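You operate a simulated robot arm through the tools that you are given. There is no shell and no other tool. Be economical: measure what you need, move in short steps, check, and stop when the job is done.

Carry out the task below with a simulated robot arm. There is one attempt and no reset: what you move stays moved.

TASK
Fetch the grey foam block and stand it on the yellow coaster.

Only the result counts: the job must be done as asked and must still hold three seconds after the hand-in. Knocking over, shifting, dropping, spilling or breaking anything else fails it.

THE ROBOT
A 6-joint arm with a two-finger parallel gripper, fixed in place. Base frame: the origin is at the foot of the arm, x ahead of it, y to its left, z up; the work surface is at about z = 750. Readings come in mm, rad, newtons and seconds.
With the tool pointing down near the work surface it reaches from about 180 to 640 mm from the base axis. Its first joint turns from -1.152 to 1.152 rad. Payload 2.7 kg.
Tool frame: the origin (TCP) lies between the finger pads and is the grasp point; the fingertips stand 23 mm ahead of it; z points along the fingers, y is the line along which they close. The gripper opens to 94 mm. The fingers are 38 mm wide and 10 mm thick; the gripper's body (54 by 96 mm) begins 39 mm behind the TCP.
Orientation is that of the tool frame in the base frame, as a unit quaternion [x, y, z, w]. With the fingers straight down and closing along the base's y, the tool's x points along the base's -x, its y along +y and its z along -z.

THE INTERFACE
- The arm moves only by the tool nudge_tool. Its argument "increments" is a list that holds one entry, the list of rows, each a list of 6 numbers: the shift along the base's x, y, z in units of 250 mm (1.0 is 250 mm), then the turn, a rotation vector about the base's x, y, z in units of 90 degrees (1.0 is 90 degrees). In form: [[[x, y, z, ax, ay, az], ...]]. A call has 1 to 10 rows; each row is the pose to reach, as a shift and turn from the pose commanded when the call began. "jaw" is the opening in per cent of the stroke, from 0 (shut) to 100 (fully open), set as the call begins (left out, the last holds). A call with a number of a shift or a turn outside -1 to 1 is refused whole. Rows are played at 5 a second. More than 50 mm and 0.15 rad between two rows, or a gripper value outside its range, and nothing of the call is played. Where a pose cannot be reached the arm comes as near as it can. A force on the tool above 40 N (or 10 N above the force at the start of the call, whichever is more), or a blocked arm, ends the call early, and 0.2 s more pass. Each finger travels about 45 mm/s and halts on what it meets, pressing with about 34 N; the grip force reading is that of the motor and also rises with nothing between the fingers. The clock runs only during rows and for 0.2 s after the last one: add rows that repeat a pose to give the fingers time. It gives the time, the measured TCP pose, the force on the tool (base axes), the opening and the grip force at its end, in the units of the frame above (readings bear some noise).
- Cameras (640 x 400 px; columns grow to the right, rows downward): "scene" is fixed at [80.2, -429.3, 1413.8]; the picture's right is [0.76, -0.65, 0.00], its down [-0.31, -0.36, -0.88] and it looks along [0.57, 0.67, -0.47] (base axes); focal length 369 px, centre (320, 200). "wrist" rides on the gripper at [86, 16, -75] in the tool frame; the picture's right is [-0.18, 0.98, 0.00], its down [-0.58, -0.11, -0.81] and it looks along [-0.79, -0.15, 0.59] (tool axes); focal length 243 px, centre (320, 200). There is no depth. A picture from a camera that has moved, and an enlarged one, comes with that camera's place and axes in the base frame and with its lens.
- grab_frame(camera): a new picture of that camera. It takes no simulated time.
- enlarge(camera, box): a new picture of the part [left, top, right, bottom] of that camera's present view, enlarged. It takes no simulated time.
- hand_in(): hands the job in; it is judged then, once.

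Go step by step. Nothing tells you positions but the pictures and the camera data: compare them with the known pose of the tool, close in by small moves and look again before you grip or let go. The budget is 90 turns and 42 pictures, counting those below and the enlarged ones. Unless the task says otherwise, let go and move clear before handing in, and close with one line.

The tools are called after "Request:" by a JSON object that holds its "op" and its "data". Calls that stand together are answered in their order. nudge_tool: Moves the arm, as the interface text tells. Its arguments: {"type":"object","properties":{"increments":{"type":"array","items":{"type":"array","items":{"type":"array","items":{"type":"number"}}}},"jaw":{"type":"number"}},"required":["increments"]} The other tools are called the same way: grab_frame (camera) takes a picture; enlarge (camera, box) takes an enlarged picture of a part of a camera's view; hand_in () hands the job in.

At the start:

```text
time_s: 0.0
eef_pos: [396.3, 269.6, 1038.6]
ee_rot: [-0.001, 1.0, 0.001, -0.001]
ft_force: [-0.3, 0.1, 1.0]
opening: 93.8
finger_force: 0.0
```

scene: 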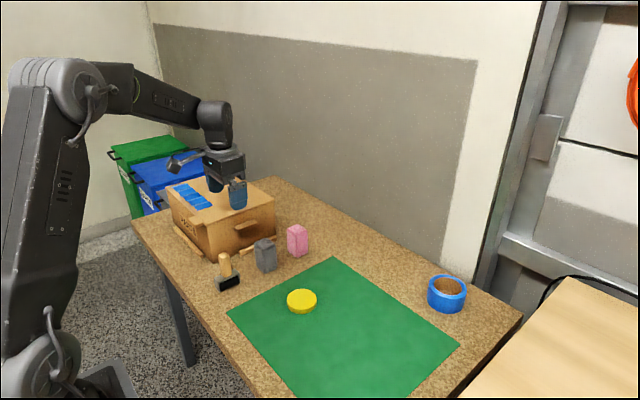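
wrist: 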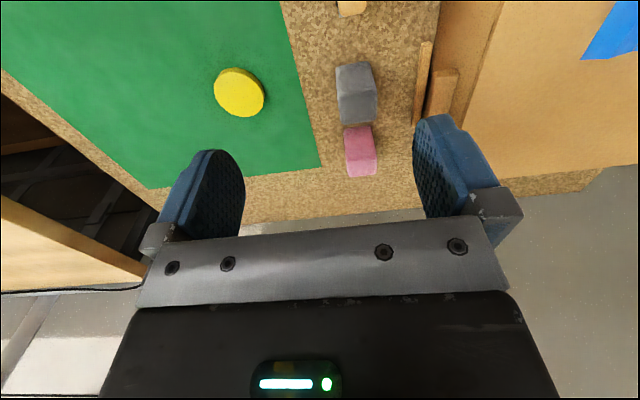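

I see the grey block beside the pink block and near the cardboard box, with the yellow coaster on the green mat. I'll enlarge the scene to measure them.

Request:
{"op": "enlarge", "data": {"camera": "scene", "box": [200, 200, 340, 320]}}

Request:
{"op": "enlarge", "data": {"camera": "wrist", "box": [190, 0, 470, 190]}}

```text
3.33 times, centred on (270, 260) of scene
camera zoom: at [80.2, -429.3, 1413.8], right [0.76, -0.65, 0.0], down [-0.31, -0.36, -0.88], along [0.57, 0.67, -0.47], focal length 1231 px, centre (487, 0)
```

zoom: 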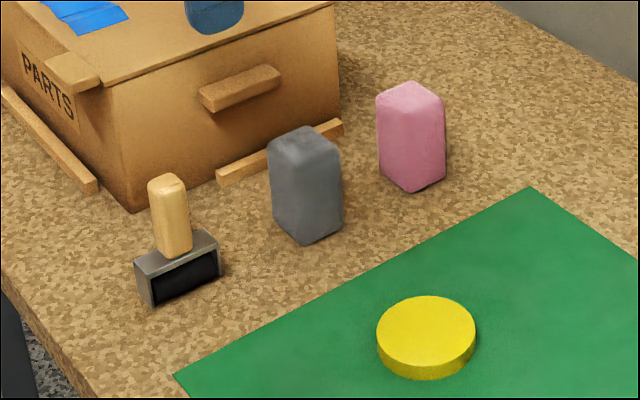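

```text
2.11 times, centred on (330, 95) of wrist
camera zoom: at [309.9, 286.0, 1113.3], right [0.18, 0.98, 0.0], down [0.58, -0.11, 0.81], along [0.79, -0.15, -0.59], focal length 511 px, centre (299, 421)
```

zoom: 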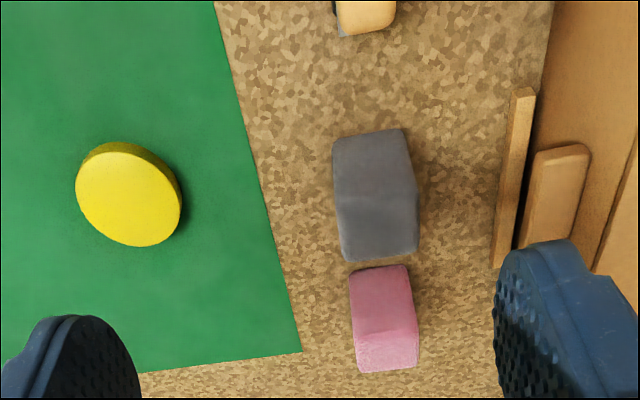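

The grey block is at about (507, 307), roughly 42 by 50 mm and 77 mm tall. The coaster is near (487, 127). I'll move above the block, staying high, and look again.

Request:
{"op": "nudge_tool", "data": {"increments": [[[0.109, 0.035, -0.1, 0, 0, 0], [0.218, 0.07, -0.2, 0, 0, 0], [0.327, 0.105, -0.3, 0, 0, 0], [0.436, 0.14, -0.4, 0, 0, 0], [0.436, 0.14, -0.4, 0, 0, 0]]], "jaw": 90}}

Request:
{"op": "grab_frame", "data": {"camera": "wrist"}}

Request:
{"op": "enlarge", "data": {"camera": "scene", "box": [200, 160, 340, 280]}}

```text
time_s: 1.2
eef_pos: [505.4, 303.7, 937.7]
ee_rot: [-0.001, 1.0, 0.0, 0.0]
ft_force: [-0.3, 0.5, 0.7]
opening: 84.6
finger_force: 0.0
```

```text
37 pictures are left
camera wrist: at [418.9, 320.8, 1011.9], right [0.18, 0.98, 0.0], down [0.58, -0.11, 0.81], along [0.79, -0.15, -0.59], focal length 243 px, centre (320, 200)
```

wrist: 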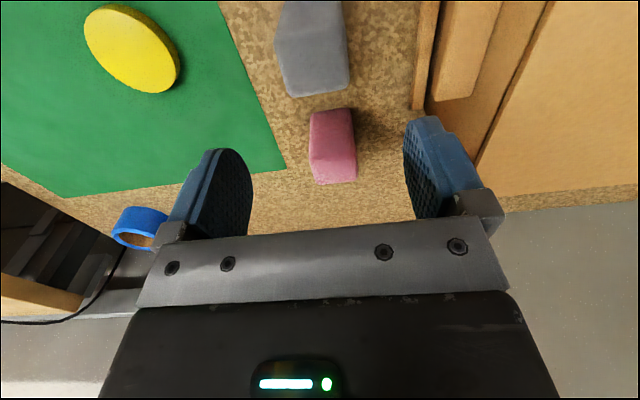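

```text
3.33 times, centred on (270, 220) of scene
camera zoom: at [80.2, -429.3, 1413.8], right [0.76, -0.65, 0.0], down [-0.31, -0.36, -0.88], along [0.57, 0.67, -0.47], focal length 1231 px, centre (487, 133)
```

zoom: 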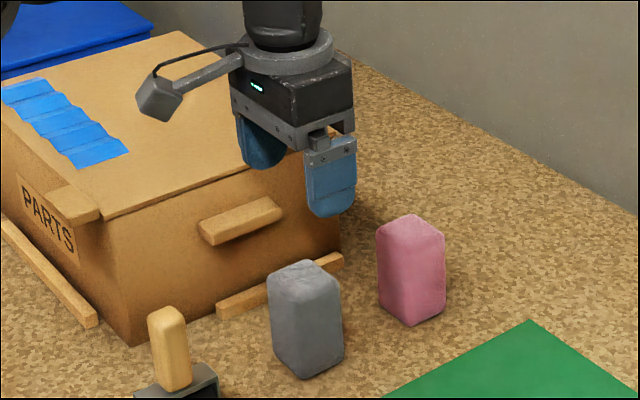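

The wrist view puts the block top at x 482–525 and y 277–325, so the tool is nearly centred over it. I'll lower to just above the block's top and check.

Request:
{"op": "nudge_tool", "data": {"increments": [[[0, -0.004, -0.13, 0, 0, 0], [0, -0.008, -0.26, 0, 0, 0], [0, -0.008, -0.26, 0, 0, 0]]]}}

Request:
{"op": "grab_frame", "data": {"camera": "wrist"}}

Request:
{"op": "enlarge", "data": {"camera": "scene", "box": [200, 160, 340, 280]}}

```text
time_s: 2.0
eef_pos: [504.1, 301.9, 872.2]
ee_rot: [-0.001, 1.0, 0.001, -0.001]
ft_force: [-0.3, -0.6, -0.8]
opening: 84.6
finger_force: 0.1
```

```text
35 pictures are left
camera wrist: at [417.3, 318.6, 946.9], right [0.18, 0.98, 0.0], down [0.58, -0.11, 0.81], along [0.79, -0.15, -0.59], focal length 243 px, centre (320, 200)
```

wrist: 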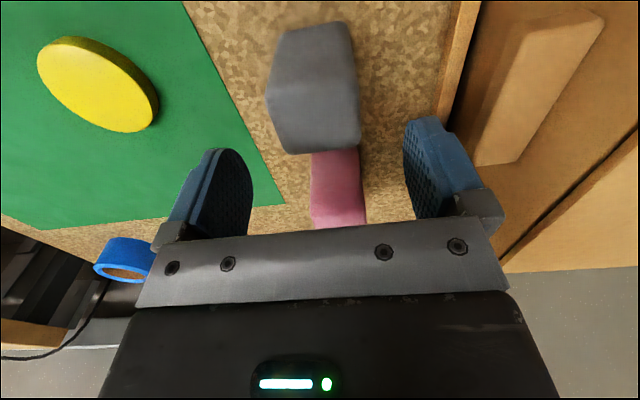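

```text
3.33 times, centred on (270, 220) of scene
camera zoom: at [80.2, -429.3, 1413.8], right [0.76, -0.65, 0.0], down [-0.31, -0.36, -0.88], along [0.57, 0.67, -0.47], focal length 1231 px, centre (487, 133)
```

zoom: 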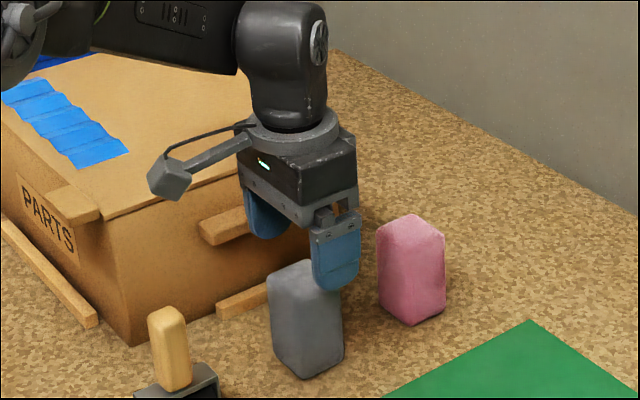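

The block's centre measures (504, 300) with its sides in line with the tool, and there is clear room for both fingers. I'll descend to grasp height at z of about 797.

Request:
{"op": "nudge_tool", "data": {"increments": [[[0, -0.004, -0.1, 0, 0, 0], [0, -0.004, -0.2, 0, 0, 0], [0, -0.004, -0.3, 0, 0, 0], [0, -0.004, -0.3, 0, 0, 0]]]}}

Request:
{"op": "grab_frame", "data": {"camera": "wrist"}}

Request:
{"op": "enlarge", "data": {"camera": "scene", "box": [200, 180, 340, 300]}}

```text
time_s: 3.0
eef_pos: [506.2, 299.8, 798.4]
ee_rot: [-0.001, 1.0, 0.0, 0.0]
ft_force: [-0.1, 0.0, 0.8]
opening: 84.7
finger_force: 0.0
```

```text
33 pictures are left
camera wrist: at [419.1, 317.1, 872.1], right [0.18, 0.98, 0.0], down [0.58, -0.11, 0.81], along [0.79, -0.15, -0.59], focal length 243 px, centre (320, 200)
```

wrist: 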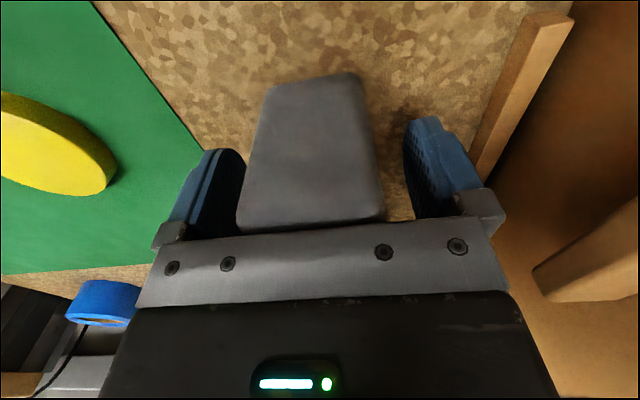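

```text
3.33 times, centred on (270, 240) of scene
camera zoom: at [80.2, -429.3, 1413.8], right [0.76, -0.65, 0.0], down [-0.31, -0.36, -0.88], along [0.57, 0.67, -0.47], focal length 1231 px, centre (487, 67)
```

zoom: 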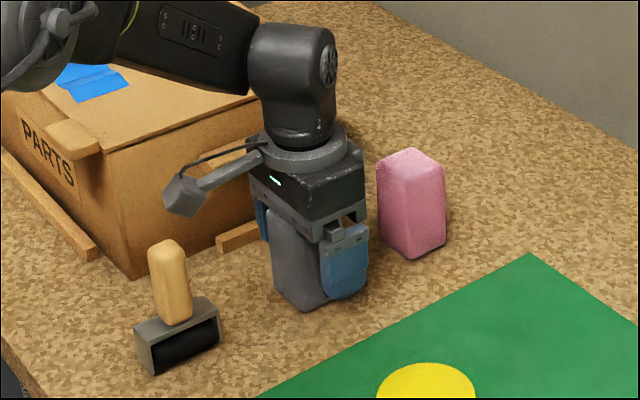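

The fingers straddle the block and nothing else is touched. I'll close gently with a target a bit below the block's width.

Request:
{"op": "nudge_tool", "data": {"increments": [[[0, 0, 0, 0, 0, 0], [0, 0, 0, 0, 0, 0], [0, 0, 0, 0, 0, 0], [0, 0, 0, 0, 0, 0], [0, 0, 0, 0, 0, 0]]], "jaw": 44}}

```text
time_s: 4.2
eef_pos: [505.1, 300.6, 799.3]
ee_rot: [-0.001, 1.0, 0.0, 0.0]
ft_force: [0.2, -0.7, 0.3]
opening: 48.8
finger_force: 33.8
```

The fingers hold the block at 48.8 mm with a firm grip. I'll lift slightly and check that the block comes along.

Request:
{"op": "nudge_tool", "data": {"increments": [[[0, 0, 0.06, 0, 0, 0], [0, 0, 0.14, 0, 0, 0], [0, 0, 0.24, 0, 0, 0], [0, 0, 0.34, 0, 0, 0], [0, 0, 0.34, 0, 0, 0]]]}}

Request:
{"op": "grab_frame", "data": {"camera": "scene"}}

Request:
{"op": "grab_frame", "data": {"camera": "wrist"}}

```text
time_s: 5.4
eef_pos: [504.1, 299.9, 882.4]
ee_rot: [-0.001, 1.0, 0.0, 0.001]
ft_force: [0.6, 0.2, -1.0]
opening: 48.6
finger_force: 34.3
```

```text
31 pictures are left
```

scene: 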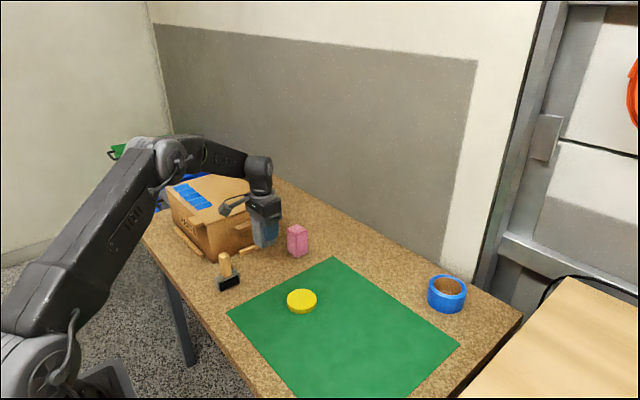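

```text
30 pictures are left
camera wrist: at [418.1, 317.4, 957.4], right [0.18, 0.98, 0.0], down [0.58, -0.11, 0.81], along [0.79, -0.15, -0.59], focal length 243 px, centre (320, 200)
```

wrist: 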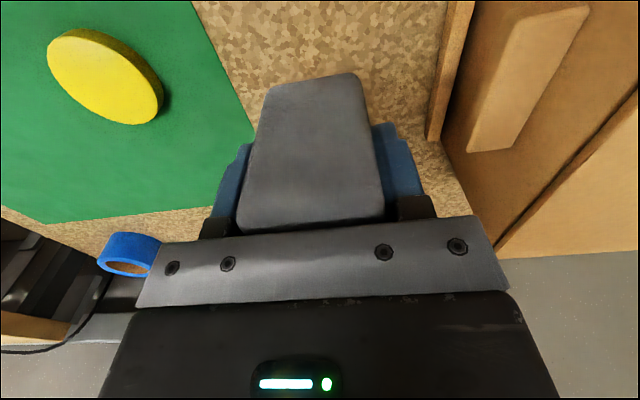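

The block is held upright and nothing else moved. I'll carry it across above the coaster, which is at about (484, 130).

Request:
{"op": "nudge_tool", "data": {"increments": [[[-0.014, -0.12, 0, 0, 0, 0], [-0.028, -0.25, 0, 0, 0, 0], [-0.042, -0.38, 0, 0, 0, 0], [-0.056, -0.51, 0, 0, 0, 0], [-0.07, -0.62, 0, 0, 0, 0], [-0.076, -0.68, 0, 0, 0, 0], [-0.076, -0.68, 0, 0, 0, 0]]]}}

Request:
{"op": "grab_frame", "data": {"camera": "wrist"}}

Request:
{"op": "enlarge", "data": {"camera": "scene", "box": [230, 210, 370, 330]}}

```text
time_s: 7.0
eef_pos: [485.8, 129.5, 883.0]
ee_rot: [-0.001, 1.0, 0.0, 0.0]
ft_force: [-0.9, 0.7, -0.5]
opening: 49.0
finger_force: 33.5
```

```text
29 pictures are left
camera wrist: at [398.8, 147.1, 957.2], right [0.18, 0.98, 0.0], down [0.58, -0.11, 0.81], along [0.79, -0.15, -0.59], focal length 243 px, centre (320, 200)
```

wrist: 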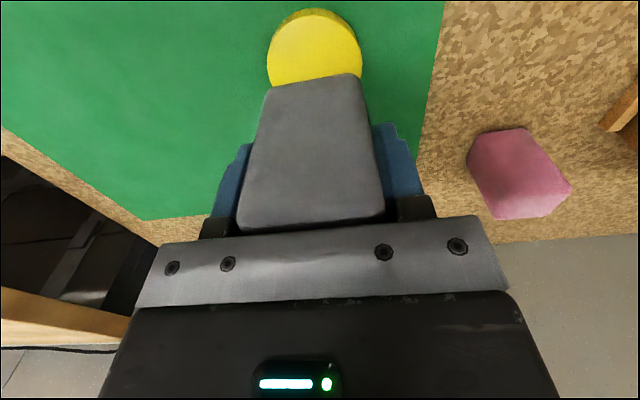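

```text
3.33 times, centred on (300, 270) of scene
camera zoom: at [80.2, -429.4, 1413.8], right [0.76, -0.65, 0.0], down [-0.31, -0.36, -0.88], along [0.57, 0.67, -0.47], focal length 1231 px, centre (387, -33)
```

zoom: 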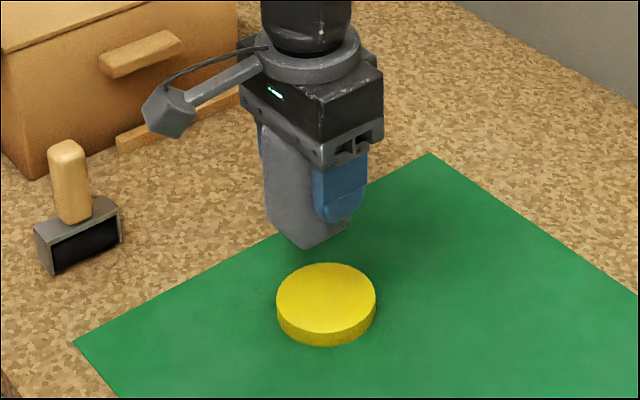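

The coaster's centre now reads as about (487, 127). I'll lower to roughly 20 mm above it with a small correction, then recheck.

Request:
{"op": "nudge_tool", "data": {"increments": [[[0.004, -0.01, -0.09, 0, 0, 0], [0.004, -0.01, -0.18, 0, 0, 0], [0.004, -0.01, -0.18, 0, 0, 0]]]}}

Request:
{"op": "enlarge", "data": {"camera": "wrist", "box": [200, 0, 440, 150]}}

Request:
{"op": "enlarge", "data": {"camera": "scene", "box": [250, 230, 350, 330]}}

```text
time_s: 7.8
eef_pos: [488.4, 128.9, 837.6]
ee_rot: [-0.001, 1.0, 0.0, 0.0]
ft_force: [0.5, 0.2, -0.2]
opening: 48.7
finger_force: 34.5
```

```text
2.67 times, centred on (320, 75) of wrist
camera zoom: at [400.6, 144.8, 913.0], right [0.18, 0.98, 0.0], down [0.58, -0.11, 0.81], along [0.79, -0.15, -0.59], focal length 647 px, centre (320, 533)
```

zoom: 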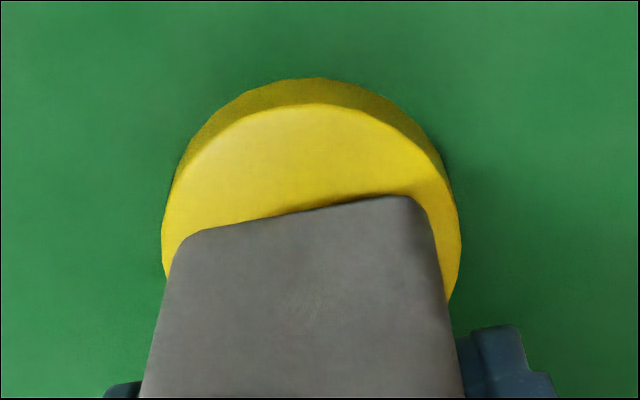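

```text
4.00 times, centred on (300, 280) of scene
camera zoom: at [80.2, -429.3, 1413.8], right [0.76, -0.65, 0.0], down [-0.31, -0.36, -0.88], along [0.57, 0.67, -0.47], focal length 1478 px, centre (400, -120)
```

zoom: 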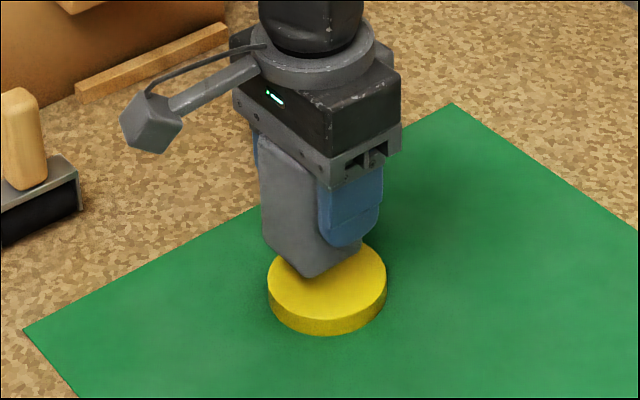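

The coaster's centre fits (487.5, 126.5) with its top near z 766, and the block's centre is within 2–3 mm of that. I'll correct y and lower slowly until contact.

Request:
{"op": "nudge_tool", "data": {"increments": [[[0, -0.009, -0.02, 0, 0, 0], [0, -0.009, -0.045, 0, 0, 0], [0, -0.009, -0.068, 0, 0, 0], [0, -0.009, -0.076, 0, 0, 0], [0, -0.009, -0.076, 0, 0, 0]]]}}

Request:
{"op": "enlarge", "data": {"camera": "scene", "box": [260, 250, 340, 330]}}

```text
time_s: 9.0
eef_pos: [487.8, 125.2, 819.2]
ee_rot: [-0.001, 1.0, 0.0, 0.0]
ft_force: [-0.8, -0.4, -0.2]
opening: 49.1
finger_force: 33.4
```

```text
5.00 times, centred on (300, 290) of scene
camera zoom: at [80.2, -429.3, 1413.8], right [0.76, -0.65, 0.0], down [-0.31, -0.36, -0.88], along [0.57, 0.67, -0.47], focal length 1847 px, centre (420, -250)
```

zoom: 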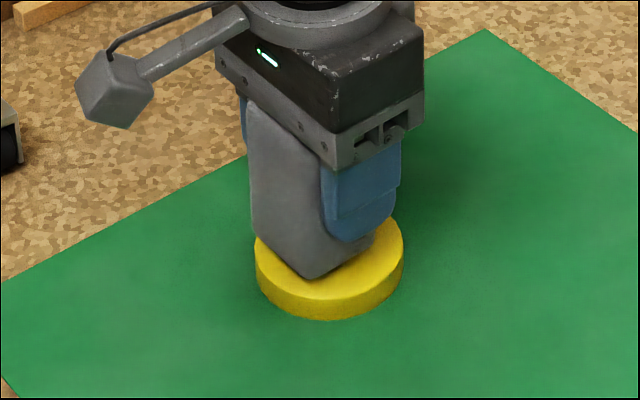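

The scene view suggests the block sits a few mm off the coaster's centre. I'll compare them directly in the wrist view before setting down.

Request:
{"op": "enlarge", "data": {"camera": "wrist", "box": [220, 20, 420, 145]}}

Request:
{"op": "enlarge", "data": {"camera": "scene", "box": [280, 270, 330, 320]}}

```text
3.20 times, centred on (320, 82) of wrist
camera zoom: at [400.7, 143.3, 893.9], right [0.18, 0.98, 0.0], down [0.58, -0.11, 0.81], along [0.79, -0.15, -0.59], focal length 776 px, centre (320, 576)
```

zoom: 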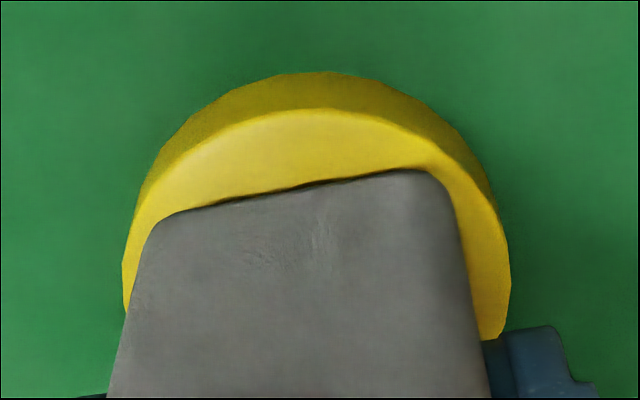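

```text
8.00 times, centred on (305, 295) of scene
camera zoom: at [80.2, -429.3, 1413.8], right [0.76, -0.65, 0.0], down [-0.31, -0.36, -0.88], along [0.57, 0.67, -0.47], focal length 2955 px, centre (440, -560)
```

zoom: 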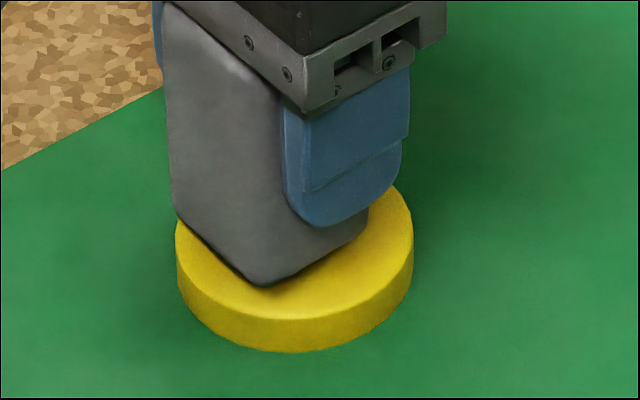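

Both views agree once the coaster is taken as about 12 mm thick: the block is still about 7 mm above it, and the coaster's centre is about 6 mm further in x. I'll shift by (+6, -1), lower a little and check.

Request:
{"op": "nudge_tool", "data": {"increments": [[[0.012, -0.002, 0, 0, 0, 0], [0.024, -0.004, 0, 0, 0, 0], [0.024, -0.004, -0.012, 0, 0, 0], [0.024, -0.004, -0.012, 0, 0, 0]]]}}

Request:
{"op": "enlarge", "data": {"camera": "wrist", "box": [220, 20, 420, 145]}}

Request:
{"op": "enlarge", "data": {"camera": "scene", "box": [280, 270, 330, 320]}}

```text
time_s: 10.0
eef_pos: [492.4, 125.2, 815.9]
ee_rot: [-0.001, 1.0, 0.0, 0.0]
ft_force: [-1.1, 0.6, 0.0]
opening: 48.6
finger_force: 33.8
```

```text
3.20 times, centred on (320, 82) of wrist
camera zoom: at [406.7, 142.2, 890.7], right [0.18, 0.98, 0.0], down [0.58, -0.11, 0.81], along [0.79, -0.15, -0.59], focal length 776 px, centre (320, 576)
```

zoom: 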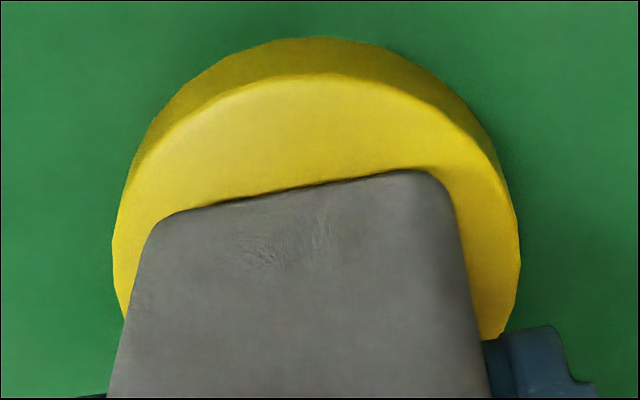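

```text
8.00 times, centred on (305, 295) of scene
camera zoom: at [80.2, -429.3, 1413.8], right [0.76, -0.65, 0.0], down [-0.31, -0.36, -0.88], along [0.57, 0.67, -0.47], focal length 2955 px, centre (440, -560)
```

zoom: 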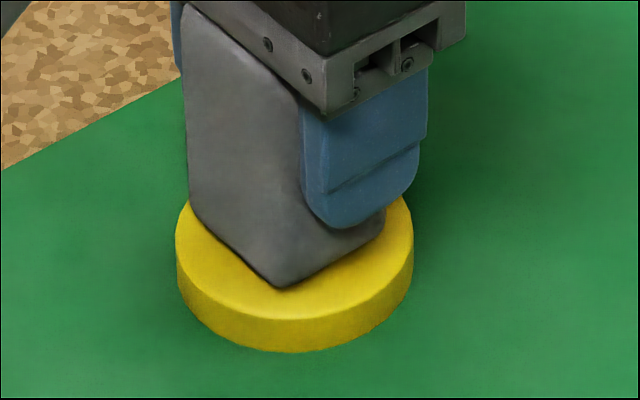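

The block is now centred on the coaster in both views. I'll lower in 1 mm steps until the force shows contact.

Request:
{"op": "nudge_tool", "data": {"increments": [[[0, 0, -0.004, 0, 0, 0], [0, 0, -0.008, 0, 0, 0], [0, 0, -0.012, 0, 0, 0], [0, 0, -0.012, 0, 0, 0]]]}}

```text
time_s: 11.0
eef_pos: [493.2, 125.1, 813.6]
ee_rot: [-0.002, 1.0, 0.0, 0.0]
ft_force: [-0.1, 0.0, 0.3]
opening: 48.7
finger_force: 33.7
```

There is no contact yet, so I'll continue slowly.

Request:
{"op": "nudge_tool", "data": {"increments": [[[0, 0, -0.004, 0, 0, 0], [0, 0, -0.004, 0, 0, 0]]]}}

Request:
{"op": "enlarge", "data": {"camera": "scene", "box": [280, 270, 330, 320]}}

```text
time_s: 11.6
eef_pos: [494.4, 125.2, 813.6]
ee_rot: [0.0, 1.0, 0.0, 0.001]
ft_force: [-0.6, 0.7, 7.0]
opening: 48.8
finger_force: 33.9
```

```text
8.00 times, centred on (305, 295) of scene
camera zoom: at [80.1, -429.4, 1413.8], right [0.76, -0.65, 0.0], down [-0.31, -0.36, -0.88], along [0.57, 0.67, -0.47], focal length 2955 px, centre (440, -560)
```

zoom: 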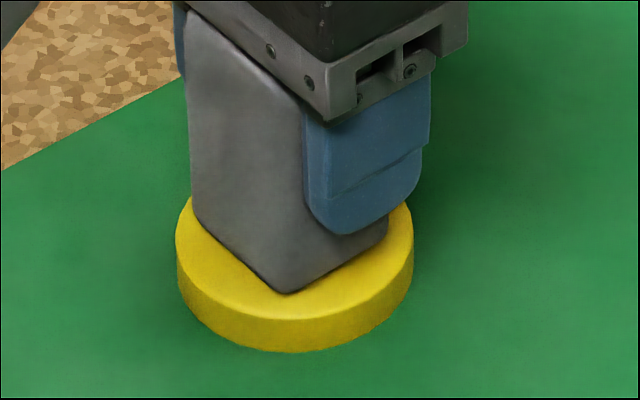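

Contact shows as 7 N and the block is seated squarely in the middle of the coaster. I'll open the fingers.

Request:
{"op": "nudge_tool", "data": {"increments": [[[0, 0, 0, 0, 0, 0], [0, 0, 0, 0, 0, 0], [0, 0, 0, 0, 0, 0], [0, 0, 0, 0, 0, 0]]], "jaw": 90}}

Request:
{"op": "grab_frame", "data": {"camera": "wrist"}}

```text
time_s: 12.6
eef_pos: [493.7, 124.5, 812.6]
ee_rot: [-0.001, 1.0, 0.001, 0.0]
ft_force: [-0.5, -0.1, -0.3]
opening: 84.8
finger_force: 0.0
```

```text
19 pictures are left
camera wrist: at [407.2, 142.0, 887.4], right [0.18, 0.98, 0.0], down [0.58, -0.11, 0.81], along [0.79, -0.15, -0.59], focal length 243 px, centre (320, 200)
```

wrist: 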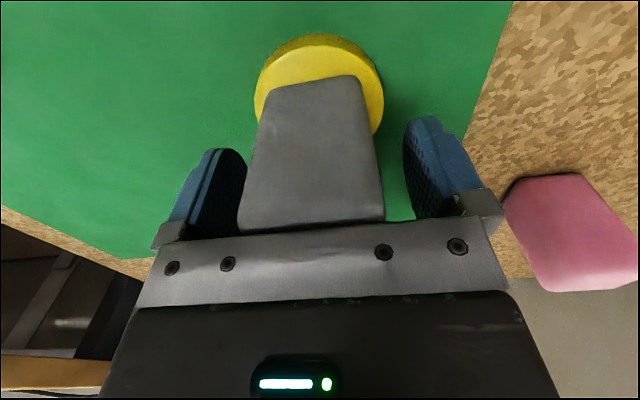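

The block stands freely with both fingers clear of it. I'll rise straight up and check.

Request:
{"op": "nudge_tool", "data": {"increments": [[[0, 0, 0.08, 0, 0, 0], [0, 0, 0.2, 0, 0, 0], [0, 0, 0.36, 0, 0, 0], [0, 0, 0.54, 0, 0, 0], [0, 0, 0.54, 0, 0, 0], [0, 0, 0.54, 0, 0, 0]]]}}

Request:
{"op": "grab_frame", "data": {"camera": "scene"}}

Request:
{"op": "enlarge", "data": {"camera": "scene", "box": [270, 240, 340, 320]}}

```text
time_s: 14.0
eef_pos: [493.6, 125.6, 950.7]
ee_rot: [-0.001, 1.0, 0.0, 0.0]
ft_force: [0.6, -0.9, 0.4]
opening: 84.7
finger_force: 0.0
```

```text
18 pictures are left
```

scene: 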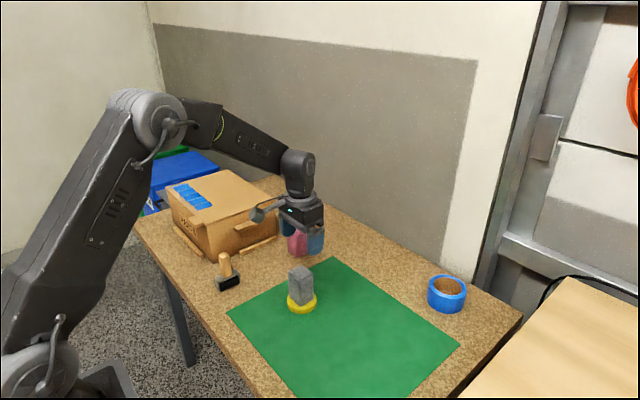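

```text
5.00 times, centred on (305, 280) of scene
camera zoom: at [80.2, -429.3, 1413.8], right [0.76, -0.65, 0.0], down [-0.31, -0.36, -0.88], along [0.57, 0.67, -0.47], focal length 1847 px, centre (395, -200)
```

zoom: 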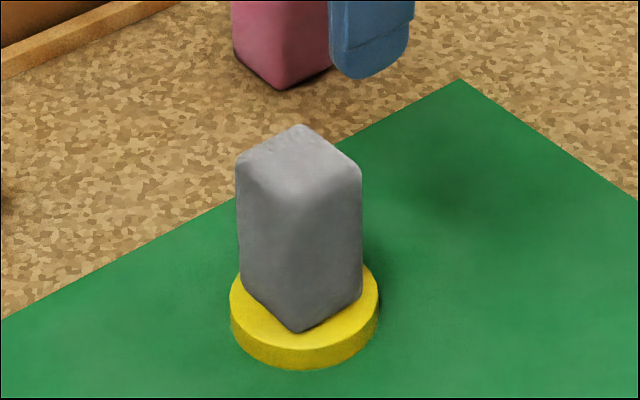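

The block stands upright on the coaster, the gripper is clear and nothing else has moved. I'm handing in.

Request:
{"op": "hand_in", "data": {}}

```text
The job is handed in.
```

The grey foam block is standing upright on the yellow coaster, the gripper is clear of it, and nothing else was moved.
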